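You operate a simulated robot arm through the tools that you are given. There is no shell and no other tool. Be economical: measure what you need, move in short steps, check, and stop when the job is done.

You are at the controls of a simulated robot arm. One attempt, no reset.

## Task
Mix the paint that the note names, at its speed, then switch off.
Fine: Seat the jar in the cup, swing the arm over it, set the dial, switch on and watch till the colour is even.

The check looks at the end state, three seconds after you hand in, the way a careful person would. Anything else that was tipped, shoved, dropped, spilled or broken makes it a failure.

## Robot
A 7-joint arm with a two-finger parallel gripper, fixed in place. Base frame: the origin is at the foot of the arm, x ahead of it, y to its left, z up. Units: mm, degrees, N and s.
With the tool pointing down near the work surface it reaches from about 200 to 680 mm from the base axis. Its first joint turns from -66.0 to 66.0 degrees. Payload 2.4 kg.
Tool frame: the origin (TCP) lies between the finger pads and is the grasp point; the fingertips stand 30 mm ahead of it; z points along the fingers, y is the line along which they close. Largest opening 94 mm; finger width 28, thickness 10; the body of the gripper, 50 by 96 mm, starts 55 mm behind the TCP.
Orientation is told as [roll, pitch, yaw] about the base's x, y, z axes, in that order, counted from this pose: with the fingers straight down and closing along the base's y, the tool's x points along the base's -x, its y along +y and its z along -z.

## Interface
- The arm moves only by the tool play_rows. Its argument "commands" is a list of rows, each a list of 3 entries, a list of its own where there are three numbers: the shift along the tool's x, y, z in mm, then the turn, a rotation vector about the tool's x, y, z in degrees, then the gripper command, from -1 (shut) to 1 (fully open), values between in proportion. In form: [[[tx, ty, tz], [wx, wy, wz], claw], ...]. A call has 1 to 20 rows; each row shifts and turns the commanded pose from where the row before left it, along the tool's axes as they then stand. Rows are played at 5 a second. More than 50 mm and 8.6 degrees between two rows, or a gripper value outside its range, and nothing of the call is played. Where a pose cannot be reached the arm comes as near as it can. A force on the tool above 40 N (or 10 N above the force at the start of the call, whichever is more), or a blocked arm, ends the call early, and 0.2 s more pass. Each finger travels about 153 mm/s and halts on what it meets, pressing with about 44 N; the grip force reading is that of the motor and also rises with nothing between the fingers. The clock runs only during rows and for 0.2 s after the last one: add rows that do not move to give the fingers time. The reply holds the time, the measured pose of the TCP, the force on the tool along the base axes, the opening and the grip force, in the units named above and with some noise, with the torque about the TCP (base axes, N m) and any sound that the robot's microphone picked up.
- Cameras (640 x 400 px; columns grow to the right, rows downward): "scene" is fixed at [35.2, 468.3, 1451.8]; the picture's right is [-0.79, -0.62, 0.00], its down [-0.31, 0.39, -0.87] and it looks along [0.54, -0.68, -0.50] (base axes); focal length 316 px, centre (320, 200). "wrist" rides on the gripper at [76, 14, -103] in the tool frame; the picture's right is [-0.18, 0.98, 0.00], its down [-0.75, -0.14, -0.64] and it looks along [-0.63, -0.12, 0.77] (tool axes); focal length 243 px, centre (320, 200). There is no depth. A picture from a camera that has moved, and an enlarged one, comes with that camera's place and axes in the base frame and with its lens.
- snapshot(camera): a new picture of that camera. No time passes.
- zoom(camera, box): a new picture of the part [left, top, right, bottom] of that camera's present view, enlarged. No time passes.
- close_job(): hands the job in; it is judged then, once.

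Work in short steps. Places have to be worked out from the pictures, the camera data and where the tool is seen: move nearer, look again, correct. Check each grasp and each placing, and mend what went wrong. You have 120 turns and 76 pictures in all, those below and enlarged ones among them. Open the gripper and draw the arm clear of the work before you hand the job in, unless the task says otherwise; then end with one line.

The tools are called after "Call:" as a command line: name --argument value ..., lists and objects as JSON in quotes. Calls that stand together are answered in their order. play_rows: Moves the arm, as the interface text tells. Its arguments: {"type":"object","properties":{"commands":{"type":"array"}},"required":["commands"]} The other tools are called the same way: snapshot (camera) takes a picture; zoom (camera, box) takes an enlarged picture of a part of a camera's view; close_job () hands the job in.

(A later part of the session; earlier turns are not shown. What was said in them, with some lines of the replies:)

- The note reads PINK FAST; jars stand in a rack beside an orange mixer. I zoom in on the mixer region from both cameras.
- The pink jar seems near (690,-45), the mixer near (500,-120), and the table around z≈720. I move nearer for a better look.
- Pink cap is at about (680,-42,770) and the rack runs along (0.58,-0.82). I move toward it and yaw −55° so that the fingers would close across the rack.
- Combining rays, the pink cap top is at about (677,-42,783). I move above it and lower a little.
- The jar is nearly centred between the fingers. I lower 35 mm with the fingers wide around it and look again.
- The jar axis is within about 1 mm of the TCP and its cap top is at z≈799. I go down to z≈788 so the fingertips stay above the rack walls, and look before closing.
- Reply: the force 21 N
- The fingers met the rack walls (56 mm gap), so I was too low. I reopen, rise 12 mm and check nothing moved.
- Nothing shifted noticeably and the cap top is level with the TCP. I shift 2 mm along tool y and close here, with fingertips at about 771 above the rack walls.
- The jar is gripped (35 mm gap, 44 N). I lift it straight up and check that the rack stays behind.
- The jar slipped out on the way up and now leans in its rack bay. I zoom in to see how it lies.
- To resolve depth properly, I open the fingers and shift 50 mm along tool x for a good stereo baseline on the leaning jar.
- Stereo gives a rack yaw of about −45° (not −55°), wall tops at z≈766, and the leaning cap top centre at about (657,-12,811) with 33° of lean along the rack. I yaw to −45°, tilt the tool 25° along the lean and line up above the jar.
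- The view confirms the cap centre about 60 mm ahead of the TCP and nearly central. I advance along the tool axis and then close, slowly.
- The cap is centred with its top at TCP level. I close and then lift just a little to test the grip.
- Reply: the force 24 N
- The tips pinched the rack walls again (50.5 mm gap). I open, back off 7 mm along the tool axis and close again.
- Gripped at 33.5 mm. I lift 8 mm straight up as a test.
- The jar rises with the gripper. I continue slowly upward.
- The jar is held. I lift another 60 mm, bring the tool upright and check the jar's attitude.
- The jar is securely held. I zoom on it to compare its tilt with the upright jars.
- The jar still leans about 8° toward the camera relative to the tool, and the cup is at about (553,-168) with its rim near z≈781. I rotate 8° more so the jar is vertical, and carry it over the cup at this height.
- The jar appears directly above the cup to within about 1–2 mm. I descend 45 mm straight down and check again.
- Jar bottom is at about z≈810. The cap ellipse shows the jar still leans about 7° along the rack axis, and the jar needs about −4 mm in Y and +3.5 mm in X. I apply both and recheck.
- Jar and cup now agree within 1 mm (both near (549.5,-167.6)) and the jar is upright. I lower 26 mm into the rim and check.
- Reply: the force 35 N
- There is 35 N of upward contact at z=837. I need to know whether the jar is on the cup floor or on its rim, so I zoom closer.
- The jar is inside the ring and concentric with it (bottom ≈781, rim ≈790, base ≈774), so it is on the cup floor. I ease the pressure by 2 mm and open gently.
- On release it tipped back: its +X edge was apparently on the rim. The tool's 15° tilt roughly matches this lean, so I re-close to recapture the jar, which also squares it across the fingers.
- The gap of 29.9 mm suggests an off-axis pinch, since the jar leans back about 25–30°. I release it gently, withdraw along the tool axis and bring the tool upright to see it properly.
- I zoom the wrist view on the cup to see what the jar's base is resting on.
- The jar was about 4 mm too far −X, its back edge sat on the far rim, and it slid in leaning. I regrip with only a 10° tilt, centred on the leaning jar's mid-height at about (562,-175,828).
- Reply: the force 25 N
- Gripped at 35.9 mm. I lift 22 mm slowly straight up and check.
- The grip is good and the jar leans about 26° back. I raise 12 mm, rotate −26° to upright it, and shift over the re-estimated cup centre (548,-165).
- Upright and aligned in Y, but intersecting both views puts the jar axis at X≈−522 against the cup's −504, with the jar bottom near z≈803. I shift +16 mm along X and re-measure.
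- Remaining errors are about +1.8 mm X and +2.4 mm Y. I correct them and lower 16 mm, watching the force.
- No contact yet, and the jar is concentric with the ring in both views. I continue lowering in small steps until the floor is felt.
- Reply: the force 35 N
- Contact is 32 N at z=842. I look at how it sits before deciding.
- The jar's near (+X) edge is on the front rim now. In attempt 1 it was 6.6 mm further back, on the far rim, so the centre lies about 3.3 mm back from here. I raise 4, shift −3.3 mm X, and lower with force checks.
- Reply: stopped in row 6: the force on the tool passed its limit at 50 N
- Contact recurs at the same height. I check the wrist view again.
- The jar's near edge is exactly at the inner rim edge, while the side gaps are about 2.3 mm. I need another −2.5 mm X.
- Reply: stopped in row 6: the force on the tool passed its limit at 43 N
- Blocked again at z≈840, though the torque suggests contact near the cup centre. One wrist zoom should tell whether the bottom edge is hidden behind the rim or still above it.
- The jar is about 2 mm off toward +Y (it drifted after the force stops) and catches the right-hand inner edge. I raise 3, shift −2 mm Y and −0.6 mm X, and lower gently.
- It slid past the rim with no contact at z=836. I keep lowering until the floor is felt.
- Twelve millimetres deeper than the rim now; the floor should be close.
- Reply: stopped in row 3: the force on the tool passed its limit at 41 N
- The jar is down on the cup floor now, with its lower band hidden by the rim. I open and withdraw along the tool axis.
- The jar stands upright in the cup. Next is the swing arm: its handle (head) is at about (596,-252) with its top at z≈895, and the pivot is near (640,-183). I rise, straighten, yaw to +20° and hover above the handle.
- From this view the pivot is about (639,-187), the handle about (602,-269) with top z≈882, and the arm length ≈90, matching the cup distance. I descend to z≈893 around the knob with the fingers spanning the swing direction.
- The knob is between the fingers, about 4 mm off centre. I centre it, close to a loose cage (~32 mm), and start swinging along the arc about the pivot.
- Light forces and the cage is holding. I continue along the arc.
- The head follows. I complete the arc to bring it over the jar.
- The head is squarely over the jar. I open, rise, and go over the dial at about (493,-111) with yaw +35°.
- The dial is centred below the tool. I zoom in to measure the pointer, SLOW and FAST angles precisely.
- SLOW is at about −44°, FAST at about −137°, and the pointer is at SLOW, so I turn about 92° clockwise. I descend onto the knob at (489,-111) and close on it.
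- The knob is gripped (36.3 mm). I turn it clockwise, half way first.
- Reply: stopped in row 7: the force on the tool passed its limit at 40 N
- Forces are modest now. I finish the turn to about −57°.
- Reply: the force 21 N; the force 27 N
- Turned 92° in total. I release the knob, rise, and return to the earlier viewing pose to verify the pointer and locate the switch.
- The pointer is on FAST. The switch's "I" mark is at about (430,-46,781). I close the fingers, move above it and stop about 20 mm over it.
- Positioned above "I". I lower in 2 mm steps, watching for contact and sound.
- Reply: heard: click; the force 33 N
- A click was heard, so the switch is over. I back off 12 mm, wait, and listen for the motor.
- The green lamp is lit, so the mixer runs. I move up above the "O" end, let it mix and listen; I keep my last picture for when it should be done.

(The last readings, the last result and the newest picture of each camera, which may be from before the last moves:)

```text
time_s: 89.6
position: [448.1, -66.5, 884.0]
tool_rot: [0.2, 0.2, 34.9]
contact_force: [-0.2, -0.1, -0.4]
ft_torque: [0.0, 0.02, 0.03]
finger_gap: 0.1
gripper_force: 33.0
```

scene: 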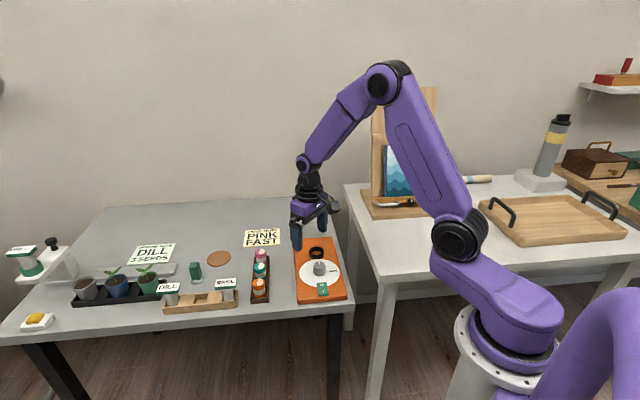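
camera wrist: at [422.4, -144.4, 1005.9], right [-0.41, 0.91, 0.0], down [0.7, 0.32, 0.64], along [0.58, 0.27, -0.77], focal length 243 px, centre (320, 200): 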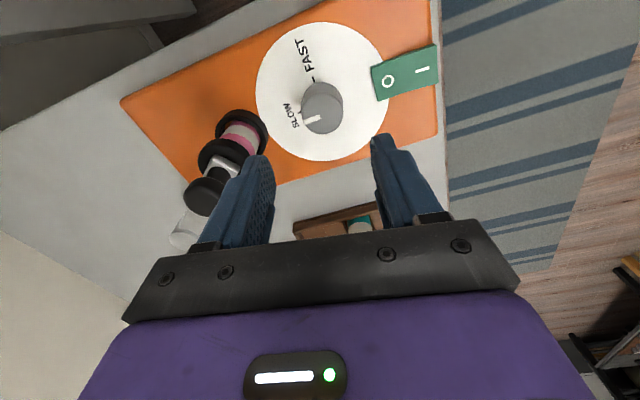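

About 14 s of mixing so far with no new sound. I let it run on before using the last picture.

Call:
play_rows --commands '[[[0, 0, 0], [0, 0, 0], -1], [[0, 0, 0], [0, 0, 0], -1], [[0, 0, 0], [0, 0, 0], -1], [[0, 0, 0], [0, 0, 0], -1], [[0, 0, 0], [0, 0, 0], -1], [[0, 0, 0], [0, 0, 0], -1], [[0, 0, 0], [0, 0, 0], -1], [[0, 0, 0], [0, 0, 0], -1], [[0, 0, 0], [0, 0, 0], -1], [[0, 0, 0], [0, 0, 0], -1], [[0, 0, 0], [0, 0, 0], -1], [[0, 0, 0], [0, 0, 0], -1], [[0, 0, 0], [0, 0, 0], -1], [[0, 0, 0], [0, 0, 0], -1], [[0, 0, 0], [0, 0, 0], -1], [[0, 0, 0], [0, 0, 0], -1], [[0, 0, 0], [0, 0, 0], -1], [[0, 0, 0], [0, 0, 0], -1], [[0, 0, 0], [0, 0, 0], -1], [[0, 0, 0], [0, 0, 0], -1]]'

Call:
play_rows --commands '[[[0, 0, 0], [0, 0, 0], -1], [[0, 0, 0], [0, 0, 0], -1], [[0, 0, 0], [0, 0, 0], -1], [[0, 0, 0], [0, 0, 0], -1], [[0, 0, 0], [0, 0, 0], -1], [[0, 0, 0], [0, 0, 0], -1], [[0, 0, 0], [0, 0, 0], -1], [[0, 0, 0], [0, 0, 0], -1], [[0, 0, 0], [0, 0, 0], -1], [[0, 0, 0], [0, 0, 0], -1], [[0, 0, 0], [0, 0, 0], -1], [[0, 0, 0], [0, 0, 0], -1], [[0, 0, 0], [0, 0, 0], -1], [[0, 0, 0], [0, 0, 0], -1], [[0, 0, 0], [0, 0, 0], -1], [[0, 0, 0], [0, 0, 0], -1], [[0, 0, 0], [0, 0, 0], -1], [[0, 0, 0], [0, 0, 0], -1], [[0, 0, 0], [0, 0, 0], -1], [[0, 0, 0], [0, 0, 0], -1]]'

Call:
play_rows --commands '[[[0, 0, 0], [0, 0, 0], -1], [[0, 0, 0], [0, 0, 0], -1], [[0, 0, 0], [0, 0, 0], -1], [[0, 0, 0], [0, 0, 0], -1], [[0, 0, 0], [0, 0, 0], -1], [[0, 0, 0], [0, 0, 0], -1], [[0, 0, 0], [0, 0, 0], -1], [[0, 0, 0], [0, 0, 0], -1], [[0, 0, 0], [0, 0, 0], -1], [[0, 0, 0], [0, 0, 0], -1], [[0, 0, 0], [0, 0, 0], -1], [[0, 0, 0], [0, 0, 0], -1], [[0, 0, 0], [0, 0, 0], -1], [[0, 0, 0], [0, 0, 0], -1], [[0, 0, 0], [0, 0, 0], -1], [[0, 0, 0], [0, 0, 0], -1], [[0, 0, 0], [0, 0, 0], -1], [[0, 0, 0], [0, 0, 0], -1], [[0, 0, 0], [0, 0, 0], -1], [[0, 0, 0], [0, 0, 0], -1]]'

Call:
play_rows --commands '[[[0, 0, 0], [0, 0, 0], -1], [[0, 0, 0], [0, 0, 0], -1], [[0, 0, 0], [0, 0, 0], -1], [[0, 0, 0], [0, 0, 0], -1], [[0, 0, 0], [0, 0, 0], -1], [[0, 0, 0], [0, 0, 0], -1], [[0, 0, 0], [0, 0, 0], -1], [[0, 0, 0], [0, 0, 0], -1], [[0, 0, 0], [0, 0, 0], -1], [[0, 0, 0], [0, 0, 0], -1], [[0, 0, 0], [0, 0, 0], -1], [[0, 0, 0], [0, 0, 0], -1], [[0, 0, 0], [0, 0, 0], -1], [[0, 0, 0], [0, 0, 0], -1], [[0, 0, 0], [0, 0, 0], -1], [[0, 0, 0], [0, 0, 0], -1], [[0, 0, 0], [0, 0, 0], -1], [[0, 0, 0], [0, 0, 0], -1], [[0, 0, 0], [0, 0, 0], -1], [[0, 0, 0], [0, 0, 0], -1]]'

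```text
time_s: 93.8
position: [448.4, -66.2, 881.9]
tool_rot: [0.3, 0.2, 35.0]
contact_force: [-0.3, -0.4, -0.1]
ft_torque: [-0.02, 0.0, 0.02]
finger_gap: 0.1
gripper_force: 32.9
```

```text
time_s: 98.0
position: [448.5, -66.5, 883.0]
tool_rot: [0.3, 0.2, 35.0]
contact_force: [0.8, -0.4, 0.3]
ft_torque: [-0.03, 0.0, 0.02]
finger_gap: 0.0
gripper_force: 32.9
```

```text
time_s: 102.2
position: [448.8, -65.7, 882.3]
tool_rot: [0.4, 0.2, 35.1]
contact_force: [0.6, -0.6, -0.1]
ft_torque: [-0.04, 0.03, -0.01]
finger_gap: 0.0
gripper_force: 32.6
```

```text
time_s: 106.4
position: [448.9, -65.5, 882.1]
tool_rot: [0.3, 0.2, 35.0]
contact_force: [-0.2, -0.3, -0.5]
ft_torque: [0.05, 0.02, 0.02]
finger_gap: 0.0
gripper_force: 33.6
```

About 31 s of mixing at FAST. I use the last picture to check the jar's colour.

Call:
zoom --camera "wrist" --box '[80, 60, 380, 260]'

```text
2.00 times, centred on (230, 160) of wrist
camera zoom: at [379.8, -99.3, 985.0], right [-0.41, 0.91, 0.0], down [0.7, 0.32, 0.64], along [0.58, 0.27, -0.77], focal length 485 px, centre (500, 280)
```

zoom: 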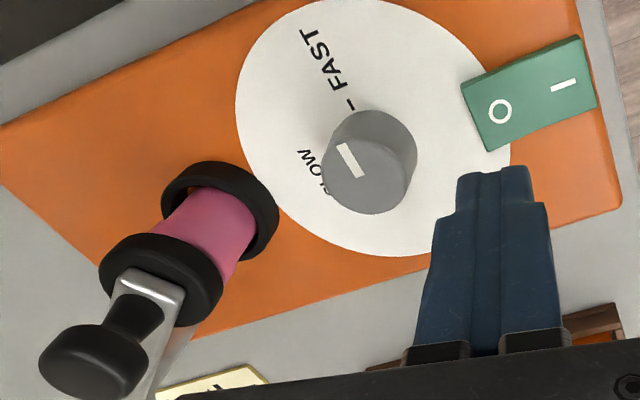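

The jar is now an even pink. The "O" mark lies right under the tool at about (449,-67), so I descend and press it to switch off.

Call:
play_rows --commands '[[[0, -2, 0], [0, 0, 0], -1], [[0, 0, 30], [0, 0, 0], -1], [[0, 0, 25], [0, 0, 0], -1], [[0, 0, 6], [0, 0, 0], -1], [[0, 0, 3], [0, 0, 0], -1], [[0, 0, 0], [0, 0, 0], -1]]'

Call:
play_rows --commands '[[[0, 0, 2], [0, 0, 0], -1], [[0, 0, 2], [0, 0, 0], -1], [[0, 0, 2], [0, 0, 0], -1], [[0, 0, 1], [0, 0, 0], -1], [[0, 0, 0], [0, 0, 0], -1]]'

```text
time_s: 107.8
position: [449.0, -68.7, 817.7]
tool_rot: [0.3, 0.3, 35.0]
contact_force: [-0.2, 0.4, 0.0]
ft_torque: [0.0, 0.01, -0.01]
finger_gap: 0.0
gripper_force: 33.1
```

```text
time_s: 109.0
position: [450.5, -70.1, 810.5]
tool_rot: [0.4, 0.2, 35.0]
contact_force: [-1.8, 2.4, 10.8]
ft_torque: [0.04, 0.22, -0.03]
finger_gap: 0.0
gripper_force: 32.8
heard: click
```

A click at the "O" end: it is off. I rise straight up, open the gripper and draw clear.

Call:
play_rows --commands '[[[0, 0, -20], [0, 0, 0], -1], [[0, 0, -40], [0, 0, 0], -1], [[0, 0, -45], [0, 0, 0], -1], [[0, 0, -45], [0, 0, 0], -1], [[30, 0, -30], [0, 0, 0], 0.5], [[30, 0, -30], [0, 0, 0], 1], [[0, 0, 0], [0, 0, 0], 1], [[0, 0, 0], [0, 0, 0], 1]]'

```text
time_s: 110.8
position: [401.2, -101.8, 1021.8]
tool_rot: [0.3, 0.2, 35.1]
contact_force: [0.4, -0.3, -0.2]
ft_torque: [0.01, -0.02, -0.03]
finger_gap: 94.2
gripper_force: 0.1
```

Call:
close_job

```text
The job is handed in.
```

The pink paint was mixed at FAST until the jar was an even pink. The switch then clicked at the "O" end, and the gripper is open and clear. I had no picture left to confirm the lamp was out. The jar slipped and leaned in the rack once and in the cup once before it seated upright; I saw no spill.
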